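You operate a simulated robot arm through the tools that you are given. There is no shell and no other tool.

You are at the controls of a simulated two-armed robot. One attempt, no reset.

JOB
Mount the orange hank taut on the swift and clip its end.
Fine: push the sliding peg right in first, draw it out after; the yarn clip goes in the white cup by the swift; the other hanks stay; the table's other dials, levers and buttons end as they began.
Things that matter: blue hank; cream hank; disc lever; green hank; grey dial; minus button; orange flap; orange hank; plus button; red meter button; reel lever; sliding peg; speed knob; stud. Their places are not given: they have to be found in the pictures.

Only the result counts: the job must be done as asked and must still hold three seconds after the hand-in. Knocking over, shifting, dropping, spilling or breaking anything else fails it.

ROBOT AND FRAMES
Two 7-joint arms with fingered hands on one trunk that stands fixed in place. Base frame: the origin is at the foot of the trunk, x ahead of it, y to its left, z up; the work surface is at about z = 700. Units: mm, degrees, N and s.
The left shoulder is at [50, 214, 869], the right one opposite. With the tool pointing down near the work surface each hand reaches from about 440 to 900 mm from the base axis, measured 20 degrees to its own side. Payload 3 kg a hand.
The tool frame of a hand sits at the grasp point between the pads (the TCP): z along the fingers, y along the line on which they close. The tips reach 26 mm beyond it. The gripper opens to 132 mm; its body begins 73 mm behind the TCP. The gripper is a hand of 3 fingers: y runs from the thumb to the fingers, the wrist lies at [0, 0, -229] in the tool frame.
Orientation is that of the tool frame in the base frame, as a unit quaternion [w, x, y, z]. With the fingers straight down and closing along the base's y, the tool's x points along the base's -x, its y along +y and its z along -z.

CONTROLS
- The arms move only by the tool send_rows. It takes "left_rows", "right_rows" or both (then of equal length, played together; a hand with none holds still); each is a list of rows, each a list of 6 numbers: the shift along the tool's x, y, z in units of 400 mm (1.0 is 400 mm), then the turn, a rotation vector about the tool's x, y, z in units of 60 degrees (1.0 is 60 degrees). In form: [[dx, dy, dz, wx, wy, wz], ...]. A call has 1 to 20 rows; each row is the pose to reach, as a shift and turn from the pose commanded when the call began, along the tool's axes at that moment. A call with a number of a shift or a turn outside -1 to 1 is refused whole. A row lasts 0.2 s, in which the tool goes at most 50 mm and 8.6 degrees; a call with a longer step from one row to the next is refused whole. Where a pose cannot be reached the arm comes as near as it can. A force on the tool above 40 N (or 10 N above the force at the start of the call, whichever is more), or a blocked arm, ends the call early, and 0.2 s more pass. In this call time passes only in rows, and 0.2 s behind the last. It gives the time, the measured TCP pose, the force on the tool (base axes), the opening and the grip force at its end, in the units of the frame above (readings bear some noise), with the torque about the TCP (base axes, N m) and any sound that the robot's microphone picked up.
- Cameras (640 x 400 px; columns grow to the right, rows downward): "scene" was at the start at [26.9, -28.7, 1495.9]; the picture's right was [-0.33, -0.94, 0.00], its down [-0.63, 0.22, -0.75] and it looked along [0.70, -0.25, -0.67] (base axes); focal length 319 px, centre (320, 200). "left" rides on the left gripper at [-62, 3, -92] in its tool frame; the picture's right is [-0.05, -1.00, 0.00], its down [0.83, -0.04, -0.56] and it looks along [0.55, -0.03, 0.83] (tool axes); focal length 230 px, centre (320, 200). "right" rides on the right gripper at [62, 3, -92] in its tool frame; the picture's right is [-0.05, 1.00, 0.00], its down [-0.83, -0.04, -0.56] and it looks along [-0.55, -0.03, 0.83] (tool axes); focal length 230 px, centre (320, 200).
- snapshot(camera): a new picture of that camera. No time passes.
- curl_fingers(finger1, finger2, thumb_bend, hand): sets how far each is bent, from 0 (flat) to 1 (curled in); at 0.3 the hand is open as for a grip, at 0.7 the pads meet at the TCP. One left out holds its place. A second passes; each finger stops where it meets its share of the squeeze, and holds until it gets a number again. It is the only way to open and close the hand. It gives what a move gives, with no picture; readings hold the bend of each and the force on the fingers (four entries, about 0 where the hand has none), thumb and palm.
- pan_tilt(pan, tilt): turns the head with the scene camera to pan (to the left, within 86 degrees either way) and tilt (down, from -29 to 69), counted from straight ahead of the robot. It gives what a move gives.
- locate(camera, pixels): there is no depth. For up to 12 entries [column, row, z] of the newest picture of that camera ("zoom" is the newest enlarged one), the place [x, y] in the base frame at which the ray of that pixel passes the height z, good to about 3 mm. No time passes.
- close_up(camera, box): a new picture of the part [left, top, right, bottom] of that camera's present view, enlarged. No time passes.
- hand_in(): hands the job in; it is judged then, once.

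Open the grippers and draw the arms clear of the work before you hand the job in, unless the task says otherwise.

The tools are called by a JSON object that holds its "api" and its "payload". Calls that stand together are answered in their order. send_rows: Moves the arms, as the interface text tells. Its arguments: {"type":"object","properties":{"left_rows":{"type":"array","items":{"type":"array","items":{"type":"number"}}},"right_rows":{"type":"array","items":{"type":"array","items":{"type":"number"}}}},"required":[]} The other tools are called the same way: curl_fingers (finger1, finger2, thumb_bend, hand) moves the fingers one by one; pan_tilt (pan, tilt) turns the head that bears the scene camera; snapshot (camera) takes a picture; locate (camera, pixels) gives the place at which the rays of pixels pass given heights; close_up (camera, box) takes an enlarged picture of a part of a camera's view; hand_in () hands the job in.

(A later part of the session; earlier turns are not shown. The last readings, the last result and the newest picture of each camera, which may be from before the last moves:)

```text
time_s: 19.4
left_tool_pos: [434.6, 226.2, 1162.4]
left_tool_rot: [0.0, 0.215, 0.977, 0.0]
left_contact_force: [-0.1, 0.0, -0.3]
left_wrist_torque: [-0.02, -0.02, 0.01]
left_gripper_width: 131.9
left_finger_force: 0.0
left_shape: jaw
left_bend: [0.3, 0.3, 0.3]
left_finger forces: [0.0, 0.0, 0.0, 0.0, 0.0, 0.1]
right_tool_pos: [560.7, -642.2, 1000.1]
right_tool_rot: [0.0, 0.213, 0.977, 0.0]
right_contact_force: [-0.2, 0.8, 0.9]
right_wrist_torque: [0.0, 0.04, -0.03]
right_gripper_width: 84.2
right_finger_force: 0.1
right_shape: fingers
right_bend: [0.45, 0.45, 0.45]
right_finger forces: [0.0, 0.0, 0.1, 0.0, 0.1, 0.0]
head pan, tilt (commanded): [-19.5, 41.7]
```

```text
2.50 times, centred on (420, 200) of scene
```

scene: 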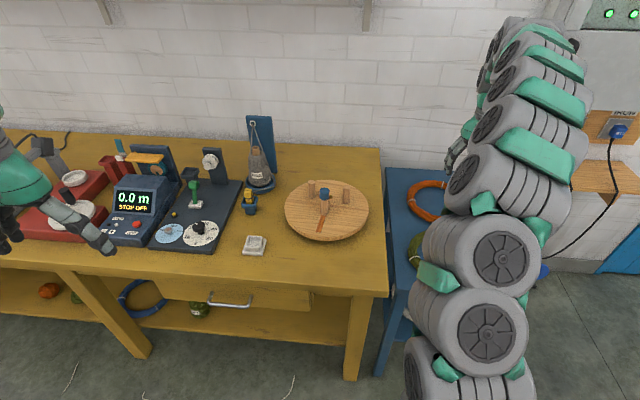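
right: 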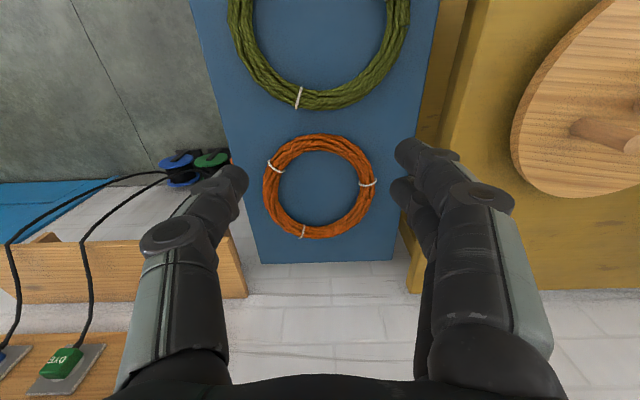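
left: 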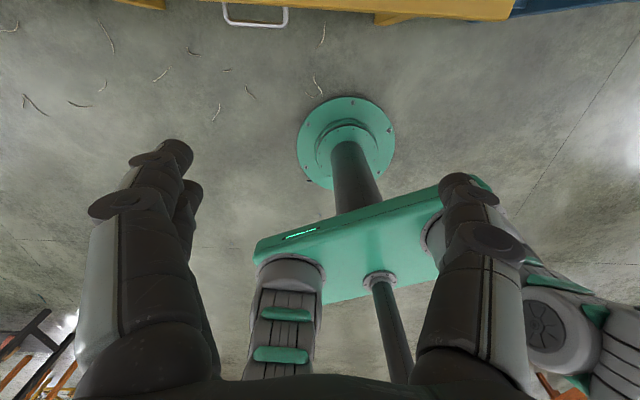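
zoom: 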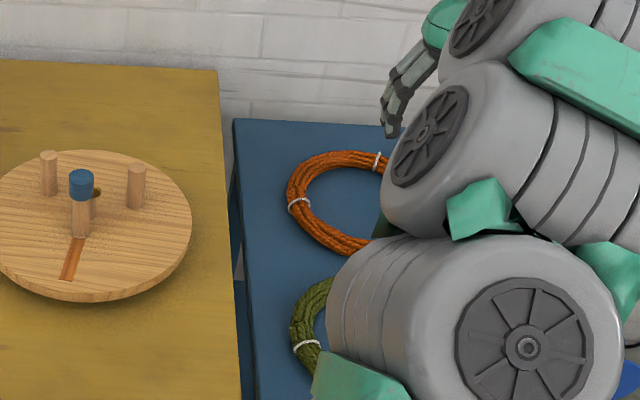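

The near part of the orange ring (tube centre) is at about [625,-674], the tube is about 27 mm wide, and the ring's centre is about [715,-721]. I turn the right hand 90° in two stages above it, so that the thumb will go inside the ring and the fingers outside.

{"api": "send_rows", "payload": {"right_rows": [[-0.022, -0.001, 0.025, 0, 0, -0.125], [-0.045, -0.002, 0.05, 0, 0, -0.25], [-0.067, -0.003, 0.075, 0, 0, -0.375], [-0.09, -0.003, 0.1, 0, 0, -0.5], [-0.112, -0.004, 0.125, 0, 0, -0.625], [-0.134, -0.005, 0.15, 0, 0, -0.75], [-0.157, -0.006, 0.175, 0, 0, -0.875], [-0.179, -0.006, 0.2, 0, 0, -1.0]]}}

{"api": "send_rows", "payload": {"right_rows": [[0, 0, 0, 0, 0, -0.125], [0, 0, 0, 0, 0, -0.25], [0, 0, 0, 0, 0, -0.375], [0, 0, 0, 0, 0, -0.5]]}}

{"api": "snapshot", "payload": {"camera": "right"}}

{"api": "snapshot", "payload": {"camera": "scene"}}

```text
time_s: 21.2
left_tool_pos: [434.1, 227.3, 1162.4]
left_tool_rot: [0.0, 0.214, 0.977, 0.0]
left_contact_force: [0.2, 0.3, -0.7]
left_wrist_torque: [0.0, 0.0, -0.01]
left_gripper_width: 131.7
left_finger_force: 0.1
left_shape: jaw
left_bend: [0.3, 0.3, 0.3]
left_finger forces: [0.0, 0.0, 0.1, 0.1, 0.1, 0.0]
right_tool_pos: [622.8, -672.2, 919.5]
right_tool_rot: [0.001, -0.305, 0.952, 0.0]
right_contact_force: [0.1, -0.8, -0.2]
right_wrist_torque: [-0.01, -0.01, 0.01]
right_gripper_width: 84.3
right_finger_force: 0.1
right_shape: fingers
right_bend: [0.45, 0.45, 0.45]
right_finger forces: [0.0, 0.1, 0.0, 0.1, 0.1, 0.0]
head pan, tilt (commanded): [-19.5, 41.7]
```

```text
time_s: 22.2
left_tool_pos: [433.9, 225.9, 1161.8]
left_tool_rot: [0.0, 0.215, 0.977, 0.001]
left_contact_force: [-0.2, 0.4, -0.2]
left_wrist_torque: [0.04, -0.07, 0.01]
left_gripper_width: 132.1
left_finger_force: 0.0
left_shape: jaw
left_bend: [0.3, 0.3, 0.3]
left_finger forces: [0.1, 0.0, 0.1, 0.0, 0.0, 0.0]
right_tool_pos: [622.9, -645.7, 925.7]
right_tool_rot: [0.001, -0.511, 0.86, -0.001]
right_contact_force: [-5.8, -8.5, -0.1]
right_wrist_torque: [0.8, -0.53, -0.02]
right_gripper_width: 84.5
right_finger_force: 0.0
right_shape: fingers
right_bend: [0.45, 0.45, 0.45]
right_finger forces: [0.1, 0.0, 0.0, 0.0, 0.0, 0.1]
right hand out of reach, approached as far as the arm can: row 4
head pan, tilt (commanded): [-19.5, 41.7]
```

```text
taken
```

right: 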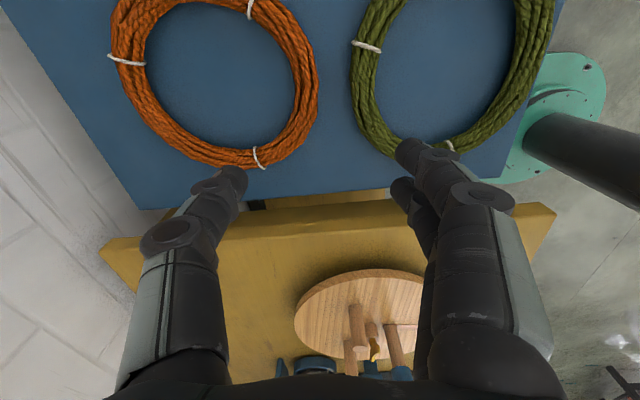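

```text
taken
```

scene: 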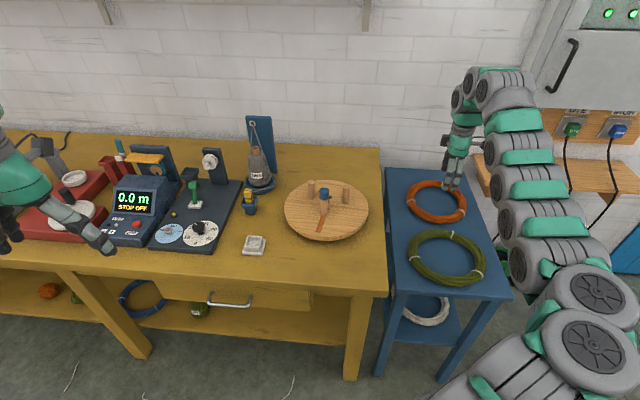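

The full 90° turn is out of reach: the reading shows it stopped short with about 10 N, so the arm is straining. The first 60° turn was fine. I turn back 30° and will grip the ring at its left-near part instead, which is also free of bands.

{"api": "send_rows", "payload": {"right_rows": [[0, 0, 0, 0, 0, 0.125], [0, 0, 0, 0, 0, 0.25], [0, 0, 0, 0, 0, 0.375], [0, 0, 0, 0, 0, 0.5]]}}

{"api": "snapshot", "payload": {"camera": "right"}}

{"api": "close_up", "payload": {"camera": "scene", "box": [380, 130, 560, 280]}}

```text
time_s: 23.2
left_tool_pos: [434.3, 227.0, 1161.2]
left_tool_rot: [0.0, 0.215, 0.977, 0.0]
left_contact_force: [0.6, -0.9, 0.0]
left_wrist_torque: [0.0, -0.01, 0.0]
left_gripper_width: 131.8
left_finger_force: 0.1
left_shape: jaw
left_bend: [0.3, 0.3, 0.3]
left_finger forces: [0.0, 0.0, 0.1, 0.0, 0.0, 0.0]
right_tool_pos: [620.4, -649.9, 925.4]
right_tool_rot: [0.0, -0.266, 0.964, -0.001]
right_contact_force: [-0.6, 0.6, 0.1]
right_wrist_torque: [0.02, -0.01, -0.01]
right_gripper_width: 84.9
right_finger_force: 0.0
right_shape: fingers
right_bend: [0.45, 0.45, 0.45]
right_finger forces: [0.1, 0.0, 0.0, 0.0, 0.0, 0.1]
head pan, tilt (commanded): [-19.5, 41.7]
```

```text
taken
```

right: 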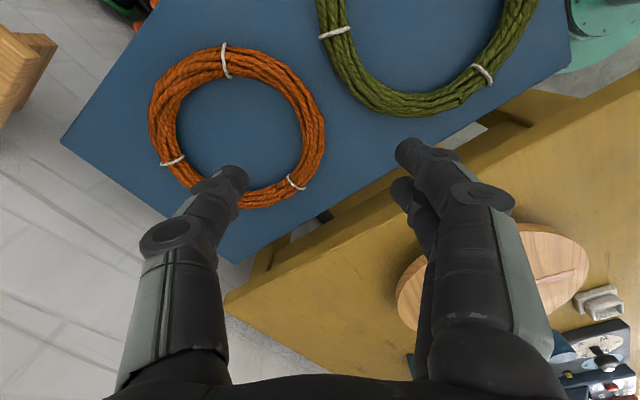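

```text
2.67 times, centred on (470, 205) of scene
```

zoom: 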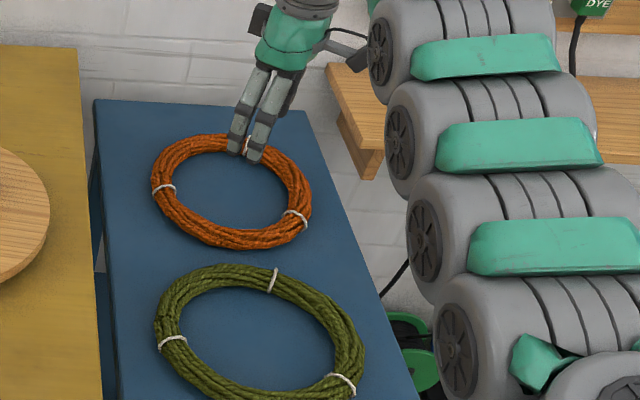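

No force now, and the tool's y axis points at about 121°. In this view, the pick spot is the ring's right edge at about (312,125). I enlarge it to measure the tube there.

{"api": "close_up", "payload": {"camera": "right", "box": [140, 30, 340, 220]}}

```text
2.11 times, centred on (240, 125) of right
```

zoom: 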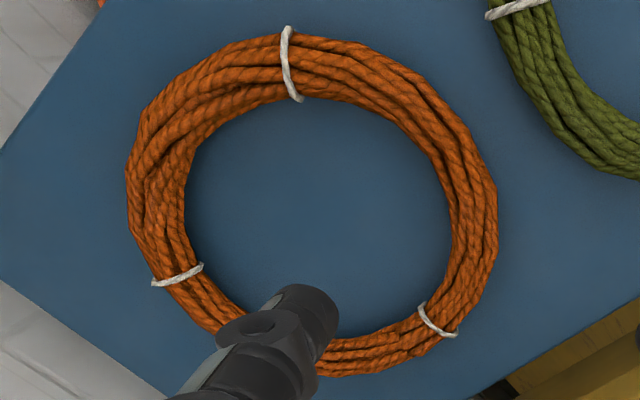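

I locate the tube's edges on this enlarged picture at the height of the tube's middle.

{"api": "locate", "payload": {"camera": "zoom", "pixels": [[497, 215, 710], [452, 215, 710], [128, 195, 710], [186, 200, 710], [290, 33, 710], [290, 100, 710], [330, 377, 710], [340, 338, 710], [485, 160, 710], [440, 175, 710], [474, 210, 715], [437, 323, 720]]}}

```text
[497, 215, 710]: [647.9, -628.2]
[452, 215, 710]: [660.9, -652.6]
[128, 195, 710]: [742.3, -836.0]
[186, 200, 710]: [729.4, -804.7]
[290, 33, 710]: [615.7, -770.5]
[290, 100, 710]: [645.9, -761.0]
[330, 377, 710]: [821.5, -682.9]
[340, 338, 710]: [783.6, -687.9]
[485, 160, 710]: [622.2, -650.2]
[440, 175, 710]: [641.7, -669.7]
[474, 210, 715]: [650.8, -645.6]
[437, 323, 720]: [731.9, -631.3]
```

The ring's centre works out to [715,-720] and the tube at the pick spot to [664,-635], 28 mm wide. I descend to z≈765 above it and check.

{"api": "send_rows", "payload": {"right_rows": [[-0.028, -0.006, 0.0, 0, 0, 0], [-0.056, -0.0125, 0.05, 0, 0, 0], [-0.084, -0.019, 0.12, 0, 0, 0], [-0.1126, -0.025, 0.2, 0, 0, 0], [-0.1126, -0.025, 0.28, 0, 0, 0], [-0.1126, -0.025, 0.35, 0, 0, 0], [-0.1126, -0.025, 0.4, 0, 0, 0]]}}

{"api": "snapshot", "payload": {"camera": "right"}}

{"api": "close_up", "payload": {"camera": "scene", "box": [370, 120, 500, 260]}}

```text
time_s: 24.8
left_tool_pos: [434.5, 225.6, 1161.8]
left_tool_rot: [0.0, 0.215, 0.977, 0.0]
left_contact_force: [-0.4, 0.3, 0.8]
left_wrist_torque: [0.0, -0.01, 0.01]
left_gripper_width: 131.9
left_finger_force: 0.1
left_shape: jaw
left_bend: [0.3, 0.3, 0.3]
left_finger forces: [0.0, 0.0, 0.0, 0.0, 0.0, 0.1]
right_tool_pos: [664.1, -636.7, 764.6]
right_tool_rot: [0.001, -0.268, 0.963, -0.002]
right_contact_force: [0.3, -0.4, 0.6]
right_wrist_torque: [0.01, 0.01, -0.01]
right_gripper_width: 84.5
right_finger_force: 0.0
right_shape: fingers
right_bend: [0.45, 0.45, 0.45]
right_finger forces: [0.0, 0.1, 0.0, 0.0, 0.0, 0.0]
head pan, tilt (commanded): [-19.5, 41.7]
```

```text
taken
```

right: 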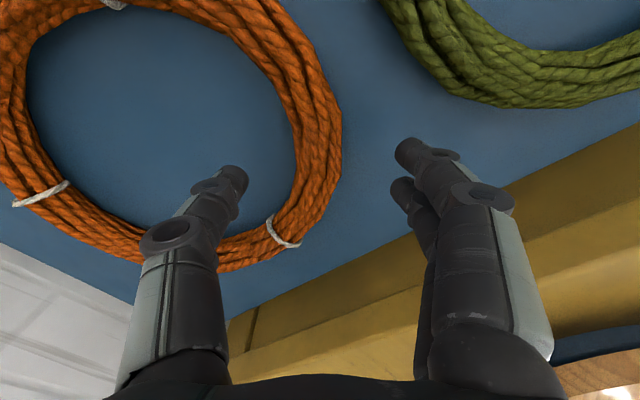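

```text
2.86 times, centred on (435, 190) of scene
```

zoom: 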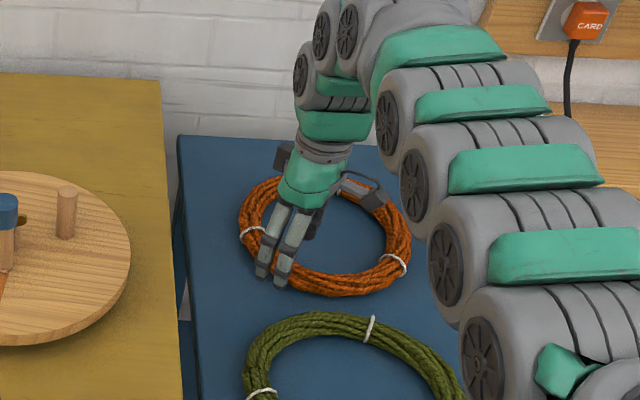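

The point under the tool, about (320,156), lies on the tube's middle (295–340). I descend about 34 mm so that the fingertips straddle the tube just above the stool.

{"api": "send_rows", "payload": {"right_rows": [[0, 0, 0.025, 0, 0, 0], [0, 0, 0.05, 0, 0, 0], [0, 0, 0.07, 0, 0, 0], [0, 0, 0.085, 0, 0, 0]]}}

{"api": "snapshot", "payload": {"camera": "right"}}

```text
time_s: 25.8
left_tool_pos: [433.4, 226.5, 1161.9]
left_tool_rot: [0.001, 0.215, 0.977, 0.0]
left_contact_force: [0.3, 0.3, 0.0]
left_wrist_torque: [0.0, -0.04, 0.01]
left_gripper_width: 132.1
left_finger_force: 0.0
left_shape: jaw
left_bend: [0.3, 0.3, 0.3]
left_finger forces: [0.0, 0.1, 0.0, 0.0, 0.0, 0.1]
right_tool_pos: [666.3, -636.5, 732.0]
right_tool_rot: [0.003, -0.268, 0.963, -0.002]
right_contact_force: [-0.9, -0.4, 10.0]
right_wrist_torque: [0.42, 0.25, 0.01]
right_gripper_width: 84.9
right_finger_force: 5.3
right_shape: fingers
right_bend: [0.45, 0.45, 0.45]
right_finger forces: [5.9, 4.3, 0.1, 0.0, 0.0, 0.1]
head pan, tilt (commanded): [-19.5, 41.7]
```

```text
taken
```

right: 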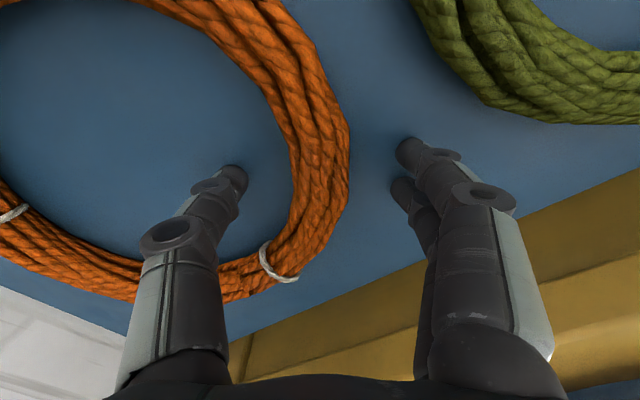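

The two fingers press on the stool with about 10 N, so their tips are down. I rise 5 mm to free them before closing.

{"api": "send_rows", "payload": {"right_rows": [[0, 0, -0.0125, 0, 0, 0]]}}

{"api": "curl_fingers", "payload": {"hand": "right", "finger1": 0.55, "finger2": 0.55, "thumb_bend": 0.55}}

{"api": "snapshot", "payload": {"camera": "right"}}

```text
time_s: 26.2
left_tool_pos: [435.3, 226.4, 1161.5]
left_tool_rot: [-0.001, 0.215, 0.977, 0.0]
left_contact_force: [0.4, 0.4, 1.0]
left_wrist_torque: [0.02, 0.05, 0.01]
left_gripper_width: 131.9
left_finger_force: 0.0
left_shape: jaw
left_bend: [0.3, 0.3, 0.3]
left_finger forces: [0.0, 0.1, 0.0, 0.0, 0.0, 0.0]
right_tool_pos: [664.4, -636.1, 736.1]
right_tool_rot: [0.001, -0.267, 0.964, -0.001]
right_contact_force: [0.3, 0.0, 0.5]
right_wrist_torque: [0.0, -0.01, -0.01]
right_gripper_width: 84.7
right_finger_force: 0.1
right_shape: fingers
right_bend: [0.45, 0.45, 0.45]
right_finger forces: [0.1, 0.0, 0.0, 0.0, 0.1, 0.0]
head pan, tilt (commanded): [-19.5, 41.7]
```

```text
time_s: 27.2
left_tool_pos: [433.8, 226.0, 1161.3]
left_tool_rot: [0.0, 0.215, 0.977, 0.0]
left_contact_force: [-0.1, -0.5, 0.1]
left_wrist_torque: [-0.02, 0.02, 0.01]
left_gripper_width: 131.8
left_finger_force: 0.0
left_shape: jaw
left_bend: [0.3, 0.3, 0.3]
left_finger forces: [0.0, 0.0, 0.1, 0.1, 0.0, 0.0]
right_tool_pos: [664.6, -635.7, 736.1]
right_tool_rot: [0.001, -0.268, 0.964, -0.001]
right_contact_force: [0.7, -0.2, 0.1]
right_wrist_torque: [-0.01, -0.03, -0.02]
right_gripper_width: 52.0
right_finger_force: 0.0
right_shape: fingers
right_bend: [0.55, 0.55, 0.55]
right_finger forces: [0.0, 0.0, 0.1, 0.1, 0.1, 0.0]
head pan, tilt (commanded): [-19.5, 41.7]
```

```text
taken
```

right: 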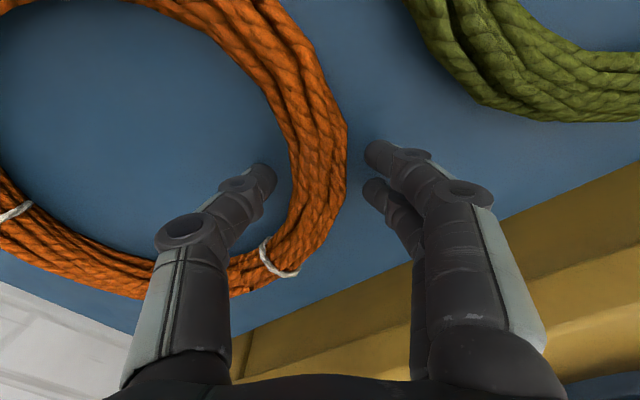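

The thumb is inside the ring at (265,175) and the two fingers are outside at (380,155) and (375,190), with no contact forces. I close on the tube.

{"api": "curl_fingers", "payload": {"hand": "right", "finger1": 0.7, "finger2": 0.7, "thumb_bend": 0.7}}

{"api": "snapshot", "payload": {"camera": "right"}}

```text
time_s: 28.2
left_tool_pos: [434.1, 227.0, 1160.7]
left_tool_rot: [0.0, 0.214, 0.977, 0.0]
left_contact_force: [-0.7, 0.2, -0.2]
left_wrist_torque: [0.03, -0.02, -0.01]
left_gripper_width: 131.8
left_finger_force: 0.1
left_shape: jaw
left_bend: [0.3, 0.3, 0.3]
left_finger forces: [0.0, 0.1, 0.0, 0.0, 0.0, 0.0]
right_tool_pos: [665.8, -635.8, 735.6]
right_tool_rot: [0.001, -0.267, 0.964, -0.002]
right_contact_force: [-0.6, 0.8, 1.0]
right_wrist_torque: [0.02, 0.0, -0.01]
right_gripper_width: 30.7
right_finger_force: 12.0
right_shape: fingers
right_bend: [0.62, 0.63, 0.64]
right_finger forces: [6.1, 6.1, 0.0, 0.0, 12.0, 0.0]
head pan, tilt (commanded): [-19.5, 41.7]
```

```text
taken
```

right: 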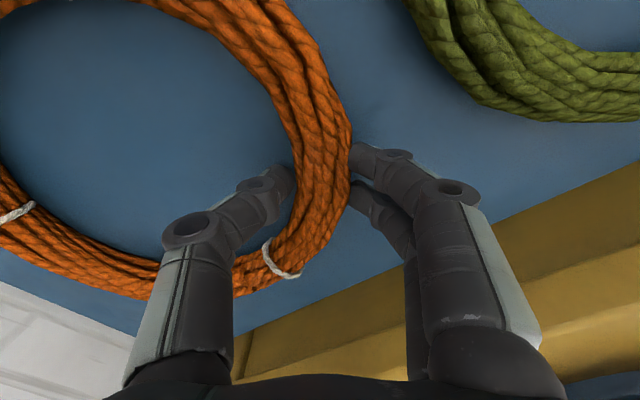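

The tube is held with 12 N at 31 mm width. I lift slowly by 60 mm and look whether the ring comes up level.

{"api": "send_rows", "payload": {"right_rows": [[0, 0, -0.02, 0, 0, 0], [0, 0, -0.04, 0, 0, 0], [0, 0, -0.07, 0, 0, 0], [0, 0, -0.1, 0, 0, 0], [0, 0, -0.15, 0, 0, 0]]}}

{"api": "snapshot", "payload": {"camera": "right"}}

{"api": "close_up", "payload": {"camera": "scene", "box": [370, 120, 500, 260]}}

```text
time_s: 29.4
left_tool_pos: [434.7, 226.3, 1161.1]
left_tool_rot: [0.001, 0.215, 0.977, 0.0]
left_contact_force: [-0.5, 0.1, 0.1]
left_wrist_torque: [0.0, -0.03, 0.0]
left_gripper_width: 131.8
left_finger_force: 0.0
left_shape: jaw
left_bend: [0.3, 0.3, 0.3]
left_finger forces: [0.0, 0.0, 0.1, 0.0, 0.0, 0.0]
right_tool_pos: [663.6, -634.9, 797.1]
right_tool_rot: [0.002, -0.267, 0.964, -0.002]
right_contact_force: [-0.5, 0.3, -1.5]
right_wrist_torque: [0.12, 0.05, -0.02]
right_gripper_width: 30.4
right_finger_force: 12.6
right_shape: fingers
right_bend: [0.63, 0.63, 0.64]
right_finger forces: [6.1, 6.1, 0.0, 0.0, 12.2, 0.0]
head pan, tilt (commanded): [-19.5, 41.7]
```

```text
taken
```

right: 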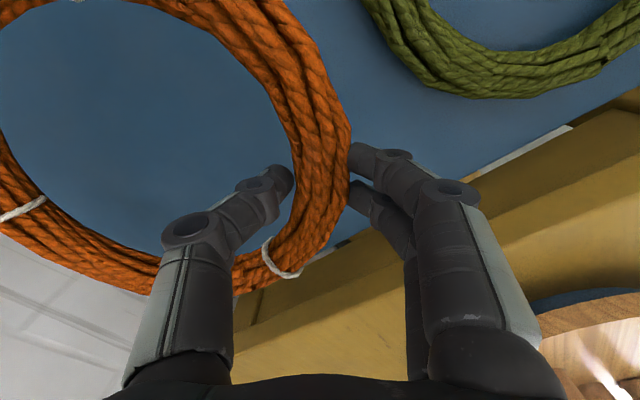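

```text
2.86 times, centred on (435, 190) of scene
```

zoom: 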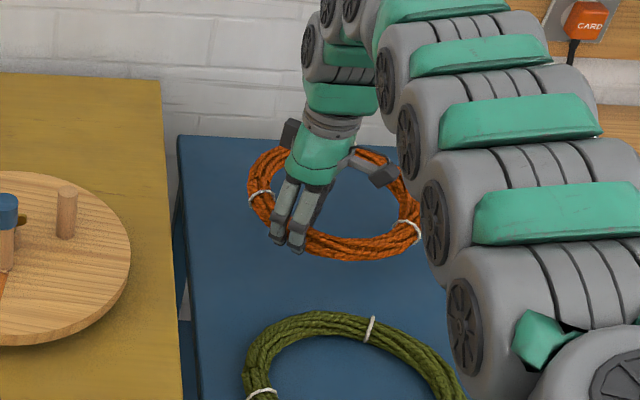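

The ring came up level and rigid, about 1.5 N in weight, with its centre 98 mm from the grip along tool −y. I lift it to about z=966, well above the peg tops.

{"api": "send_rows", "payload": {"right_rows": [[0, 0, -0.05, 0, 0, 0], [0, 0, -0.11, 0, 0, 0], [0, 0, -0.17, 0, 0, 0], [0, 0, -0.23, 0, 0, 0], [0, 0, -0.29, 0, 0, 0], [0, 0, -0.35, 0, 0, 0], [0, 0, -0.4, 0, 0, 0], [0, 0, -0.425, 0, 0, 0]]}}

{"api": "close_up", "payload": {"camera": "scene", "box": [260, 80, 500, 260]}}

```text
time_s: 31.2
left_tool_pos: [434.1, 226.7, 1163.1]
left_tool_rot: [0.0, 0.215, 0.977, 0.0]
left_contact_force: [-0.1, 0.3, 0.1]
left_wrist_torque: [-0.04, 0.0, -0.01]
left_gripper_width: 131.9
left_finger_force: 0.0
left_shape: jaw
left_bend: [0.3, 0.3, 0.3]
left_finger forces: [0.0, 0.0, 0.0, 0.0, 0.1, 0.1]
right_tool_pos: [664.3, -634.7, 967.0]
right_tool_rot: [0.002, -0.268, 0.963, -0.002]
right_contact_force: [-0.2, 0.7, -1.4]
right_wrist_torque: [0.08, 0.08, 0.0]
right_gripper_width: 30.4
right_finger_force: 12.4
right_shape: fingers
right_bend: [0.63, 0.63, 0.64]
right_finger forces: [6.3, 6.2, 0.0, 0.0, 12.4, 0.0]
head pan, tilt (commanded): [-19.5, 41.7]
```

```text
2.22 times, centred on (380, 170) of scene
```

zoom: 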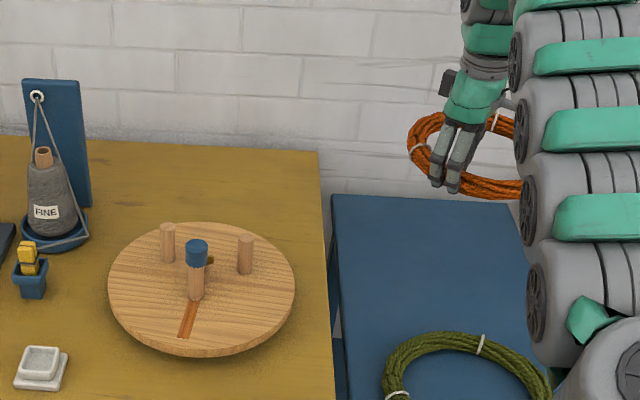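

The hank clears everything at this height. I carry it sideways to above the swift, turning the hand 25° on the way so the grip ends up between two pegs.

{"api": "send_rows", "payload": {"right_rows": [[-0.035, 0.041, 0, 0, 0, 0.021], [-0.07, 0.082, 0, 0, 0, 0.042], [-0.105, 0.123, 0, 0, 0, 0.063], [-0.14, 0.164, 0, 0, 0, 0.085], [-0.176, 0.205, 0, 0, 0, 0.106], [-0.211, 0.246, 0, 0, 0, 0.127], [-0.246, 0.287, 0, 0, 0, 0.148], [-0.281, 0.329, 0, 0, 0, 0.169], [-0.316, 0.37, 0, 0, 0, 0.19], [-0.351, 0.411, 0, 0, 0, 0.212], [-0.386, 0.452, 0, 0, 0, 0.233], [-0.421, 0.493, 0, 0, 0, 0.254], [-0.456, 0.534, 0, 0, 0, 0.275], [-0.491, 0.575, 0, 0, 0, 0.296], [-0.527, 0.616, 0, 0, 0, 0.317], [-0.562, 0.657, 0, 0, 0, 0.338], [-0.597, 0.698, 0, 0, 0, 0.36], [-0.632, 0.739, 0, 0, 0, 0.381], [-0.667, 0.78, 0, 0, 0, 0.402], [-0.702, 0.8214, 0, 0, 0, 0.423]]}}

{"api": "snapshot", "payload": {"camera": "right"}}

{"api": "snapshot", "payload": {"camera": "scene"}}

{"api": "close_up", "payload": {"camera": "scene", "box": [240, 120, 410, 260]}}

```text
time_s: 35.4
left_tool_pos: [434.2, 227.8, 1160.9]
left_tool_rot: [0.0, 0.215, 0.977, 0.0]
left_contact_force: [-0.2, 0.5, 0.2]
left_wrist_torque: [0.03, -0.02, -0.03]
left_gripper_width: 132.2
left_finger_force: 0.1
left_shape: jaw
left_bend: [0.3, 0.3, 0.3]
left_finger forces: [0.1, 0.0, 0.0, 0.0, 0.0, 0.0]
right_tool_pos: [736.6, -208.7, 966.0]
right_tool_rot: [0.002, -0.049, 0.999, -0.001]
right_contact_force: [0.8, -0.6, -0.6]
right_wrist_torque: [0.11, -0.03, -0.01]
right_gripper_width: 30.5
right_finger_force: 12.6
right_shape: fingers
right_bend: [0.63, 0.63, 0.64]
right_finger forces: [6.1, 6.2, 0.1, 0.0, 12.4, 0.1]
head pan, tilt (commanded): [-19.5, 41.7]
```

```text
taken
```

right: 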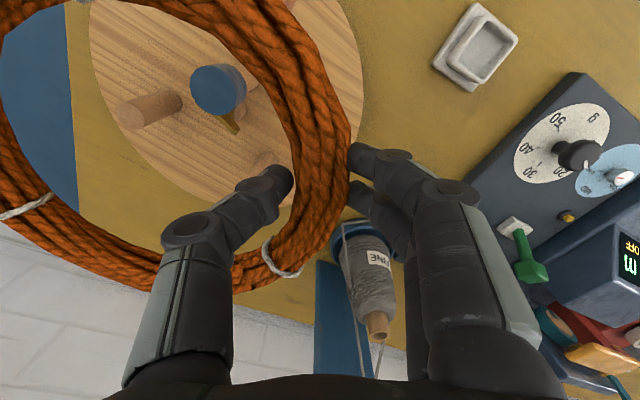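

```text
taken
```

scene: 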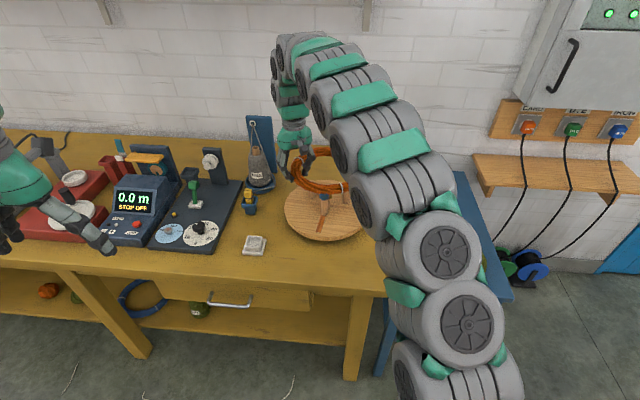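

```text
2.86 times, centred on (325, 190) of scene
```

zoom: 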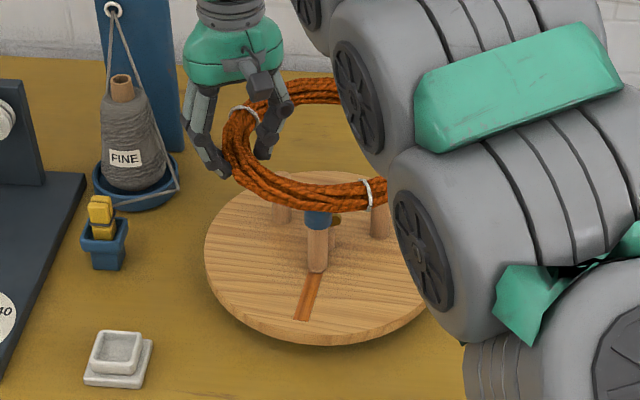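

The ring hangs level above the swift, with its computed centre at about [746,-306.5]. I check this against the scene picture before lowering.

{"api": "locate", "payload": {"camera": "zoom", "pixels": [[222, 145, 940], [252, 145, 945], [300, 211, 936], [300, 185, 945], [345, 211, 936], [318, 220, 895], [340, 183, 945], [256, 114, 945]]}}

{"api": "locate", "payload": {"camera": "right", "pixels": [[218, 92, 895], [125, 118, 866], [265, 163, 866], [350, 150, 941], [300, 150, 941]]}}

```text
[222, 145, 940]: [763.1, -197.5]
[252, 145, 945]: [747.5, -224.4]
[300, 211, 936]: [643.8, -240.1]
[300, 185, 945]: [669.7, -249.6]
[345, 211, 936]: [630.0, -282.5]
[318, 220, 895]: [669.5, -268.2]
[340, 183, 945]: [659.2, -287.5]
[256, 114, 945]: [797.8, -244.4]
```

```text
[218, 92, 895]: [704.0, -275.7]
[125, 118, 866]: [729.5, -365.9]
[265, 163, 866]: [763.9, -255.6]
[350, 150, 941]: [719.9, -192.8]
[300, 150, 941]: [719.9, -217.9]
```

The geometry agrees within a few mm. I lower the ring first to just past the cap (tool z≈905) and check for contact.

{"api": "send_rows", "payload": {"right_rows": [[0, 0, 0.025, 0, 0, 0], [0, 0, 0.05, 0, 0, 0], [0, 0, 0.075, 0, 0, 0], [0, 0, 0.1, 0, 0, 0], [0, 0, 0.125, 0, 0, 0], [0, 0, 0.15, 0, 0, 0]]}}

{"api": "snapshot", "payload": {"camera": "right"}}

{"api": "close_up", "payload": {"camera": "scene", "box": [240, 120, 410, 260]}}

```text
time_s: 36.8
left_tool_pos: [434.5, 227.1, 1161.5]
left_tool_rot: [0.0, 0.215, 0.977, 0.0]
left_contact_force: [0.2, 0.3, 0.0]
left_wrist_torque: [-0.02, 0.02, 0.02]
left_gripper_width: 131.5
left_finger_force: 0.0
left_shape: jaw
left_bend: [0.3, 0.3, 0.3]
left_finger forces: [0.0, 0.1, 0.0, 0.0, 0.0, 0.0]
right_tool_pos: [736.3, -209.2, 904.7]
right_tool_rot: [0.002, -0.049, 0.999, -0.002]
right_contact_force: [0.4, 0.0, -1.3]
right_wrist_torque: [0.13, 0.01, -0.02]
right_gripper_width: 30.3
right_finger_force: 12.4
right_shape: fingers
right_bend: [0.63, 0.63, 0.64]
right_finger forces: [6.2, 6.2, 0.0, 0.0, 12.5, 0.1]
head pan, tilt (commanded): [-19.5, 41.7]
```

```text
taken
```

right: 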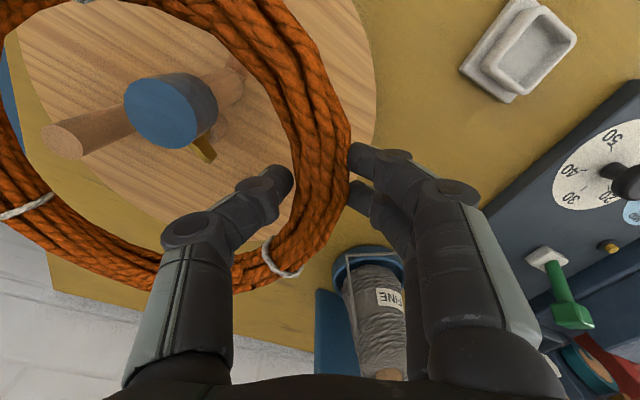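

```text
2.86 times, centred on (325, 190) of scene
```

zoom: 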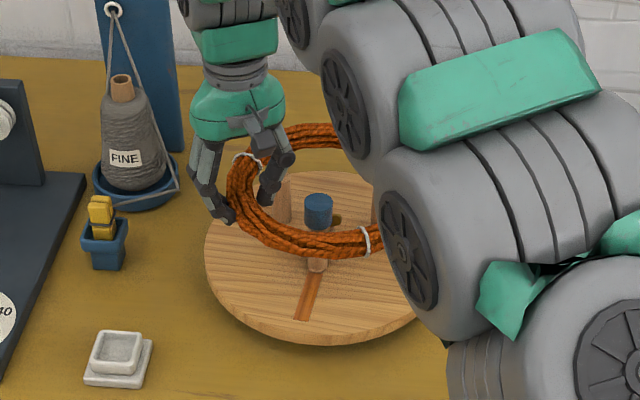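

The cap is through the ring and there is no contact force. The far pegs should pass too by the computed positions. I lower the ring further, to about 8 mm above the disc.

{"api": "send_rows", "payload": {"right_rows": [[0, 0, 0.02, 0, 0, 0], [0, 0, 0.04, 0, 0, 0], [0, 0, 0.06, 0, 0, 0], [0, 0, 0.08, 0, 0, 0], [0, 0, 0.1, 0, 0, 0], [0, 0, 0.12, 0, 0, 0], [0, 0, 0.135, 0, 0, 0], [0, 0, 0.15, 0, 0, 0]]}}

{"api": "snapshot", "payload": {"camera": "right"}}

{"api": "close_up", "payload": {"camera": "scene", "box": [240, 120, 410, 260]}}

```text
time_s: 38.6
left_tool_pos: [433.0, 226.2, 1162.1]
left_tool_rot: [0.0, 0.215, 0.977, 0.0]
left_contact_force: [-0.8, 0.4, -0.2]
left_wrist_torque: [-0.02, 0.02, 0.0]
left_gripper_width: 132.0
left_finger_force: 0.1
left_shape: jaw
left_bend: [0.3, 0.3, 0.3]
left_finger forces: [0.0, 0.0, 0.0, 0.1, 0.1, 0.0]
right_tool_pos: [736.1, -209.7, 844.9]
right_tool_rot: [0.001, -0.049, 0.999, -0.002]
right_contact_force: [0.3, 0.6, -0.5]
right_wrist_torque: [-0.01, 0.01, 0.03]
right_gripper_width: 30.4
right_finger_force: 13.0
right_shape: fingers
right_bend: [0.63, 0.63, 0.64]
right_finger forces: [6.2, 6.3, 0.0, 0.0, 12.2, 0.0]
head pan, tilt (commanded): [-19.5, 41.7]
```

```text
taken
```

right: 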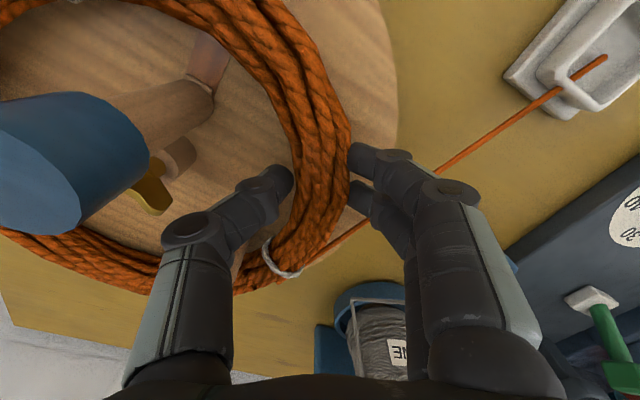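

```text
2.86 times, centred on (325, 190) of scene
```

zoom: 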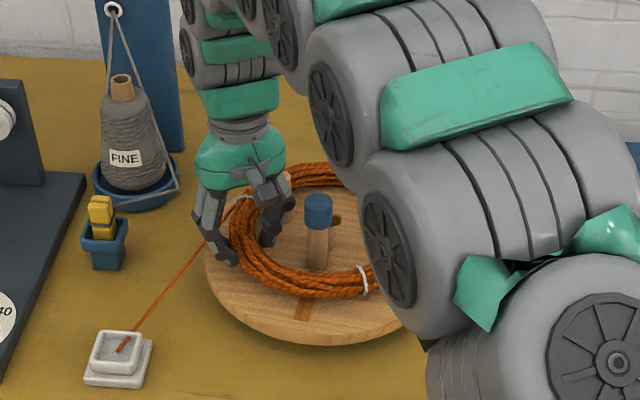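

The hank is over all three pegs, and an orange yarn end now runs from it to the white cup at zoom (122,345). I lower the last few mm and open the fingers gently to set it down.

{"api": "send_rows", "payload": {"right_rows": [[0, 0, 0.006, 0, 0, 0], [0, 0, 0.012, 0, 0, 0]]}}

{"api": "curl_fingers", "payload": {"hand": "right", "finger1": 0.54, "finger2": 0.54, "thumb_bend": 0.54}}

{"api": "snapshot", "payload": {"camera": "right"}}

{"api": "close_up", "payload": {"camera": "scene", "box": [240, 120, 410, 260]}}

```text
time_s: 39.2
left_tool_pos: [433.9, 226.3, 1161.7]
left_tool_rot: [0.0, 0.215, 0.977, 0.0]
left_contact_force: [0.1, -0.1, -0.1]
left_wrist_torque: [-0.02, 0.03, 0.0]
left_gripper_width: 132.1
left_finger_force: 0.0
left_shape: jaw
left_bend: [0.3, 0.3, 0.3]
left_finger forces: [0.0, 0.0, 0.1, 0.0, 0.0, 0.0]
right_tool_pos: [735.0, -208.7, 841.4]
right_tool_rot: [0.001, -0.049, 0.999, 0.0]
right_contact_force: [0.2, -0.2, 0.7]
right_wrist_torque: [-0.1, 0.0, 0.01]
right_gripper_width: 30.3
right_finger_force: 12.9
right_shape: fingers
right_bend: [0.63, 0.63, 0.65]
right_finger forces: [6.6, 6.3, 0.0, 0.0, 12.5, 0.0]
head pan, tilt (commanded): [-19.5, 41.7]
```

```text
time_s: 40.2
left_tool_pos: [434.7, 226.7, 1162.1]
left_tool_rot: [0.0, 0.214, 0.977, 0.0]
left_contact_force: [-0.1, -0.5, -0.5]
left_wrist_torque: [0.01, 0.01, -0.02]
left_gripper_width: 131.9
left_finger_force: 0.1
left_shape: jaw
left_bend: [0.3, 0.3, 0.3]
left_finger forces: [0.1, 0.1, 0.0, 0.1, 0.1, 0.1]
right_tool_pos: [735.8, -209.2, 840.5]
right_tool_rot: [0.002, -0.049, 0.999, -0.003]
right_contact_force: [-0.3, 0.5, -1.0]
right_wrist_torque: [-0.03, -0.04, 0.03]
right_gripper_width: 54.0
right_finger_force: 0.1
right_shape: fingers
right_bend: [0.54, 0.54, 0.54]
right_finger forces: [0.1, 0.1, 0.0, 0.0, 0.0, 0.1]
head pan, tilt (commanded): [-19.5, 41.7]
```

```text
taken
```

right: 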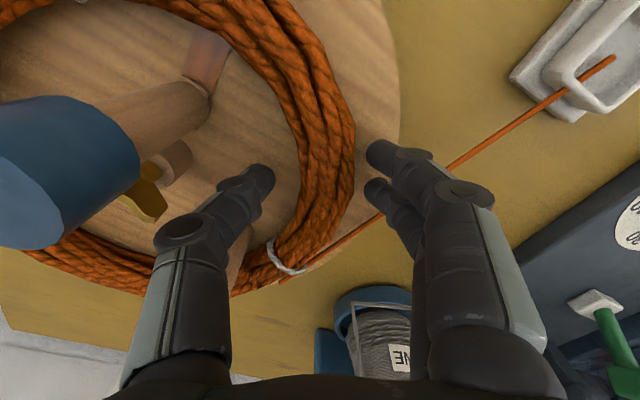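

```text
2.86 times, centred on (325, 190) of scene
```

zoom: 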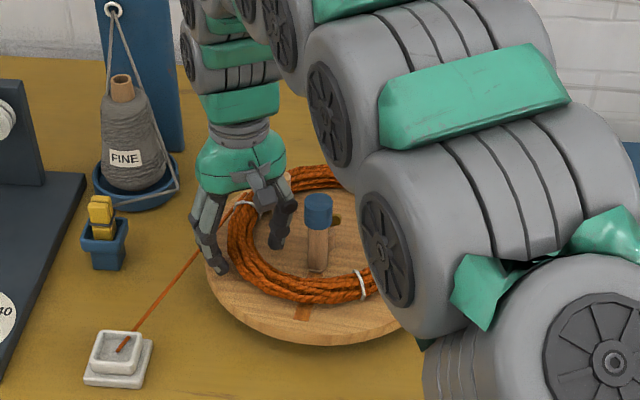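

The hank now rests on the disc around all the pegs. I raise the hand straight up, clear of the pegs.

{"api": "send_rows", "payload": {"right_rows": [[0, 0, -0.025, 0, 0, 0], [0, 0, -0.05, 0, 0, 0], [0, 0, -0.1, 0, 0, 0], [0, 0, -0.16, 0, 0, 0], [0, 0, -0.22, 0, 0, 0], [0, 0, -0.28, 0, 0, 0], [0.06, 0, -0.34, 0, 0, 0], [0.13, 0, -0.4, 0, 0, 0], [0.2, 0, -0.46, 0, 0, 0]]}}

{"api": "snapshot", "payload": {"camera": "right"}}

{"api": "close_up", "payload": {"camera": "scene", "box": [220, 120, 410, 260]}}

```text
time_s: 42.2
left_tool_pos: [434.6, 226.4, 1160.7]
left_tool_rot: [0.0, 0.215, 0.977, 0.0]
left_contact_force: [-1.2, 0.9, -1.2]
left_wrist_torque: [0.0, 0.01, 0.01]
left_gripper_width: 132.0
left_finger_force: 0.0
left_shape: jaw
left_bend: [0.3, 0.3, 0.3]
left_finger forces: [0.1, 0.0, 0.0, 0.0, 0.0, 0.0]
right_tool_pos: [655.4, -216.1, 1025.2]
right_tool_rot: [0.0, -0.048, 0.999, -0.002]
right_contact_force: [0.4, -0.2, 0.0]
right_wrist_torque: [-0.03, -0.01, 0.0]
right_gripper_width: 53.7
right_finger_force: 0.0
right_shape: fingers
right_bend: [0.54, 0.54, 0.54]
right_finger forces: [0.0, 0.0, 0.0, 0.0, 0.0, 0.0]
head pan, tilt (commanded): [-19.5, 41.7]
```

```text
taken
```

right: 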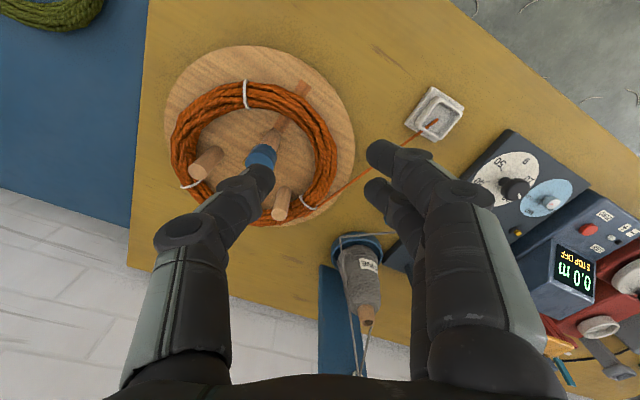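

```text
2.86 times, centred on (315, 190) of scene
```

zoom: 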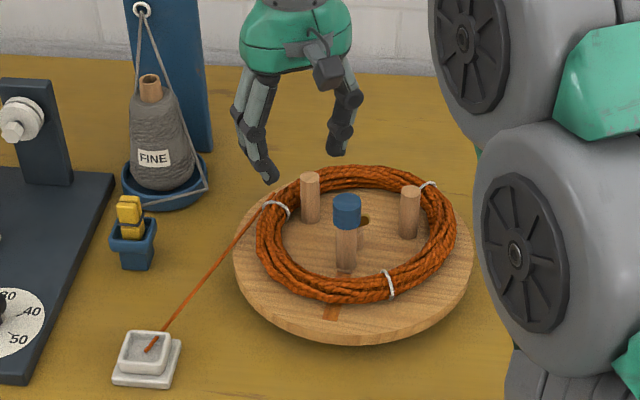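

All three pegs stand inside the hank, and its end lies in the white cup. Next I draw the peg out, so I turn the right hand back until it closes across the slot, and move above the cap.

{"api": "locate", "payload": {"camera": "zoom", "pixels": [[347, 202, 895], [344, 270, 800], [331, 318, 800], [310, 177, 866], [410, 190, 866]]}}

{"api": "send_rows", "payload": {"right_rows": [[-0.0125, -0.02, 0.016, 0, 0, 0.078], [-0.025, -0.041, 0.031, 0, 0, 0.156], [-0.0375, -0.061, 0.047, 0, 0, 0.234], [-0.05, -0.081, 0.0625, 0, 0, 0.3125], [-0.0625, -0.102, 0.078, 0, 0, 0.39], [-0.075, -0.122, 0.094, 0, 0, 0.469], [-0.0875, -0.142, 0.11, 0, 0, 0.547], [-0.1, -0.1626, 0.125, 0, 0, 0.625]]}}

{"api": "snapshot", "payload": {"camera": "right"}}

```text
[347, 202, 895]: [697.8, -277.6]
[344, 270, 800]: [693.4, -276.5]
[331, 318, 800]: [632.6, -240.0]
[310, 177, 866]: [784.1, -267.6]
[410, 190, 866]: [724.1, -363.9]
```

```text
time_s: 44.0
left_tool_pos: [433.9, 227.2, 1160.3]
left_tool_rot: [-0.001, 0.216, 0.976, 0.001]
left_contact_force: [-0.2, -0.2, 0.0]
left_wrist_torque: [-0.02, -0.01, -0.01]
left_gripper_width: 132.1
left_finger_force: 0.0
left_shape: jaw
left_bend: [0.3, 0.3, 0.3]
left_finger forces: [0.0, 0.0, 0.0, 0.0, 0.0, 0.0]
right_tool_pos: [702.2, -278.0, 972.7]
right_tool_rot: [0.0, 0.275, 0.961, -0.001]
right_contact_force: [-0.2, 0.3, -0.2]
right_wrist_torque: [-0.02, -0.03, 0.0]
right_gripper_width: 53.8
right_finger_force: 0.1
right_shape: fingers
right_bend: [0.54, 0.54, 0.54]
right_finger forces: [0.0, 0.0, 0.1, 0.0, 0.0, 0.0]
head pan, tilt (commanded): [-19.5, 41.7]
```

```text
taken
```

right: 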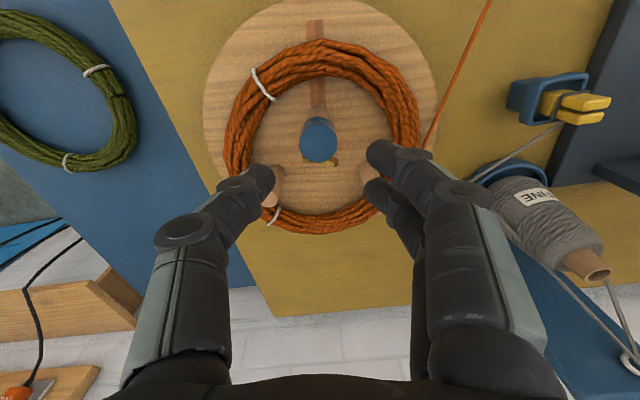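

The slot is vertical in the picture and the cap is at (319,140), directly below the tool. I open slightly more and lower to the cap.

{"api": "curl_fingers", "payload": {"hand": "right", "finger1": 0.5, "finger2": 0.5, "thumb_bend": 0.5}}

{"api": "send_rows", "payload": {"right_rows": [[0, 0, 0.04, 0, 0, 0], [0, 0, 0.08, 0, 0, 0], [0, 0, 0.12, 0, 0, 0], [0, 0, 0.16, 0, 0, 0], [0, 0, 0.2, 0, 0, 0]]}}

{"api": "snapshot", "payload": {"camera": "right"}}

```text
time_s: 45.0
left_tool_pos: [435.8, 227.2, 1160.4]
left_tool_rot: [0.001, 0.215, 0.977, 0.0]
left_contact_force: [0.4, 0.1, -0.3]
left_wrist_torque: [-0.03, -0.02, 0.05]
left_gripper_width: 132.0
left_finger_force: 0.2
left_shape: jaw
left_bend: [0.3, 0.3, 0.3]
left_finger forces: [0.0, 0.0, 0.1, 0.0, 0.0, 0.0]
right_tool_pos: [702.6, -277.5, 974.0]
right_tool_rot: [0.001, 0.274, 0.962, 0.0]
right_contact_force: [0.5, -0.3, 0.7]
right_wrist_torque: [0.02, -0.02, 0.02]
right_gripper_width: 67.1
right_finger_force: 0.1
right_shape: fingers
right_bend: [0.5, 0.5, 0.5]
right_finger forces: [0.1, 0.0, 0.0, 0.0, 0.1, 0.0]
head pan, tilt (commanded): [-19.5, 41.7]
```

```text
time_s: 46.2
left_tool_pos: [434.8, 226.4, 1161.2]
left_tool_rot: [0.001, 0.214, 0.977, -0.001]
left_contact_force: [0.0, 0.1, 0.5]
left_wrist_torque: [0.0, 0.01, 0.0]
left_gripper_width: 132.0
left_finger_force: 0.2
left_shape: jaw
left_bend: [0.3, 0.3, 0.3]
left_finger forces: [0.0, 0.0, 0.1, 0.0, 0.1, 0.1]
right_tool_pos: [701.8, -277.8, 894.9]
right_tool_rot: [0.002, 0.275, 0.962, -0.001]
right_contact_force: [0.0, -0.3, 0.3]
right_wrist_torque: [0.01, -0.04, -0.01]
right_gripper_width: 67.1
right_finger_force: 0.2
right_shape: fingers
right_bend: [0.5, 0.5, 0.5]
right_finger forces: [0.0, 0.1, 0.0, 0.0, 0.0, 0.0]
head pan, tilt (commanded): [-19.5, 41.7]
```

```text
taken
```

right: 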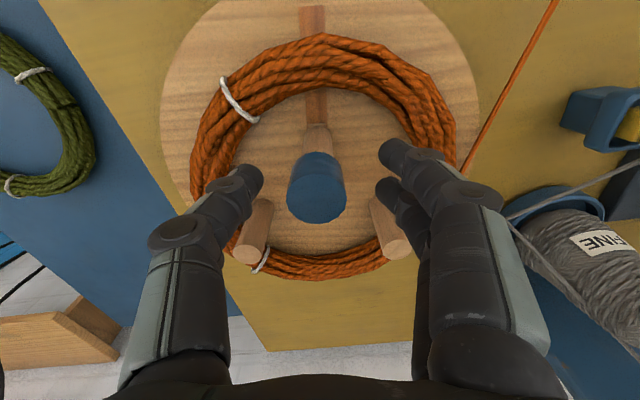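

The cap is at (316,187), a few mm off the grip centre. I shift by that amount and then close on it.

{"api": "send_rows", "payload": {"right_rows": [[0.01, -0.004, 0.005, 0, 0, 0]]}}

{"api": "curl_fingers", "payload": {"hand": "right", "finger1": 0.7, "finger2": 0.7, "thumb_bend": 0.7}}

{"api": "snapshot", "payload": {"camera": "right"}}

```text
time_s: 46.6
left_tool_pos: [434.1, 226.3, 1161.3]
left_tool_rot: [0.001, 0.215, 0.977, 0.0]
left_contact_force: [-0.5, 0.0, 0.3]
left_wrist_torque: [0.02, -0.01, 0.02]
left_gripper_width: 131.6
left_finger_force: 0.1
left_shape: jaw
left_bend: [0.3, 0.3, 0.3]
left_finger forces: [0.0, 0.0, 0.0, 0.0, 0.1, 0.0]
right_tool_pos: [697.0, -277.2, 892.9]
right_tool_rot: [0.002, 0.275, 0.961, -0.001]
right_contact_force: [0.4, 0.2, -0.9]
right_wrist_torque: [0.0, 0.03, 0.02]
right_gripper_width: 67.1
right_finger_force: 0.1
right_shape: fingers
right_bend: [0.5, 0.5, 0.5]
right_finger forces: [0.0, 0.0, 0.1, 0.0, 0.1, 0.0]
head pan, tilt (commanded): [-19.5, 41.7]
```

```text
time_s: 47.6
left_tool_pos: [434.8, 226.8, 1161.9]
left_tool_rot: [0.0, 0.214, 0.977, -0.001]
left_contact_force: [0.3, 0.9, -0.1]
left_wrist_torque: [0.0, 0.0, 0.0]
left_gripper_width: 131.8
left_finger_force: 0.0
left_shape: jaw
left_bend: [0.3, 0.3, 0.3]
left_finger forces: [0.0, 0.0, 0.0, 0.0, 0.1, 0.0]
right_tool_pos: [697.9, -276.7, 892.8]
right_tool_rot: [0.001, 0.274, 0.962, 0.0]
right_contact_force: [-2.7, -0.9, -3.1]
right_wrist_torque: [0.04, 0.03, 0.0]
right_gripper_width: 20.5
right_finger_force: 9.4
right_shape: fingers
right_bend: [0.67, 0.63, 0.65]
right_finger forces: [2.2, 5.6, 0.0, 0.0, 9.5, 0.0]
head pan, tilt (commanded): [-19.5, 41.7]
```

```text
taken
```

right: 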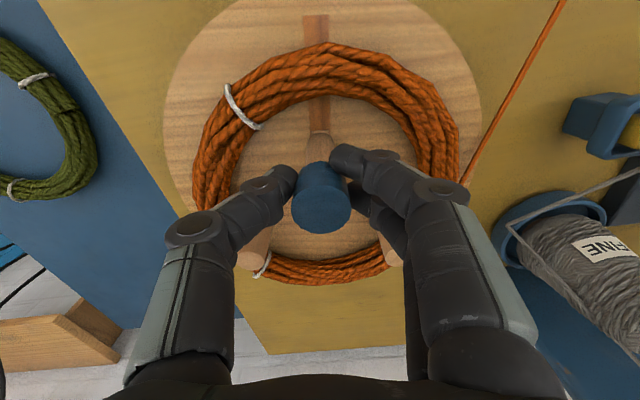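

The cap is held with about 9 N. I draw the peg outward along the slot (tool +x) in 4 mm steps.

{"api": "send_rows", "payload": {"right_rows": [[0.01, 0, 0, 0, 0, 0], [0.02, 0, 0, 0, 0, 0], [0.03, 0, 0, 0, 0, 0], [0.04, 0, 0, 0, 0, 0], [0.05, 0, 0, 0, 0, 0]]}}

{"api": "snapshot", "payload": {"camera": "right"}}

```text
time_s: 48.8
left_tool_pos: [434.2, 225.9, 1161.1]
left_tool_rot: [0.0, 0.215, 0.977, 0.0]
left_contact_force: [-0.4, -0.1, 0.5]
left_wrist_torque: [0.02, 0.01, -0.03]
left_gripper_width: 131.9
left_finger_force: 0.0
left_shape: jaw
left_bend: [0.3, 0.3, 0.3]
left_finger forces: [0.1, 0.1, 0.1, 0.0, 0.0, 0.0]
right_tool_pos: [681.6, -266.1, 892.1]
right_tool_rot: [0.003, 0.275, 0.961, 0.0]
right_contact_force: [1.7, -2.8, -6.9]
right_wrist_torque: [-0.02, -0.05, -0.04]
right_gripper_width: 20.1
right_finger_force: 8.1
right_shape: fingers
right_bend: [0.67, 0.62, 0.66]
right_finger forces: [1.8, 6.7, 0.0, 0.1, 8.7, 0.0]
head pan, tilt (commanded): [-19.5, 41.7]
```

```text
taken
```

right: 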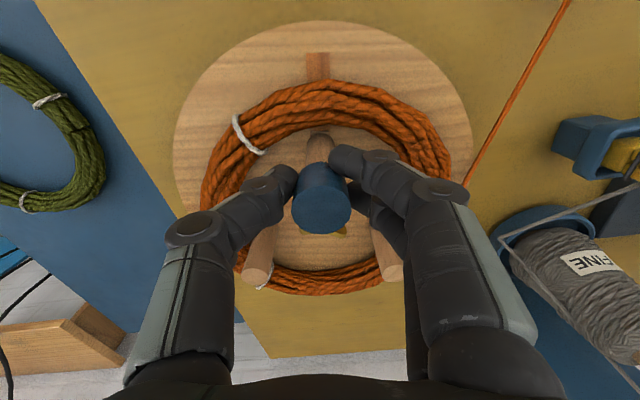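

The peg follows freely with about 3 N of drag. The ring's near part is about 15 mm ahead of the peg base. I continue outward.

{"api": "send_rows", "payload": {"right_rows": [[0.0075, 0, 0, 0, 0, 0], [0.015, 0, 0, 0, 0, 0], [0.0225, 0, 0, 0, 0, 0], [0.03, 0, 0, 0, 0, 0], [0.0375, 0, 0, 0, 0, 0], [0.045, 0, 0, 0, 0, 0]]}}

{"api": "snapshot", "payload": {"camera": "right"}}

```text
time_s: 50.2
left_tool_pos: [434.1, 226.7, 1161.3]
left_tool_rot: [0.0, 0.215, 0.977, -0.001]
left_contact_force: [0.2, 0.3, 0.1]
left_wrist_torque: [0.02, 0.02, -0.02]
left_gripper_width: 131.9
left_finger_force: 0.0
left_shape: jaw
left_bend: [0.3, 0.3, 0.3]
left_finger forces: [0.0, 0.0, 0.0, 0.0, 0.0, 0.0]
right_tool_pos: [665.9, -256.1, 893.0]
right_tool_rot: [0.0, 0.275, 0.962, -0.002]
right_contact_force: [2.2, -1.9, -5.0]
right_wrist_torque: [0.04, -0.03, 0.02]
right_gripper_width: 19.6
right_finger_force: 8.4
right_shape: fingers
right_bend: [0.67, 0.62, 0.66]
right_finger forces: [2.4, 7.2, 0.1, 0.1, 7.7, 0.0]
head pan, tilt (commanded): [-19.5, 41.7]
```

```text
taken
```

right: 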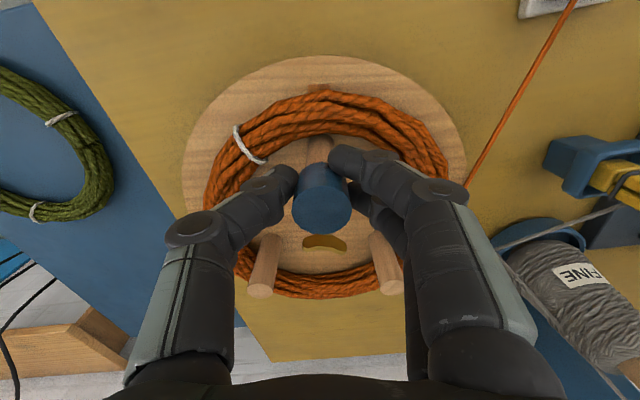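

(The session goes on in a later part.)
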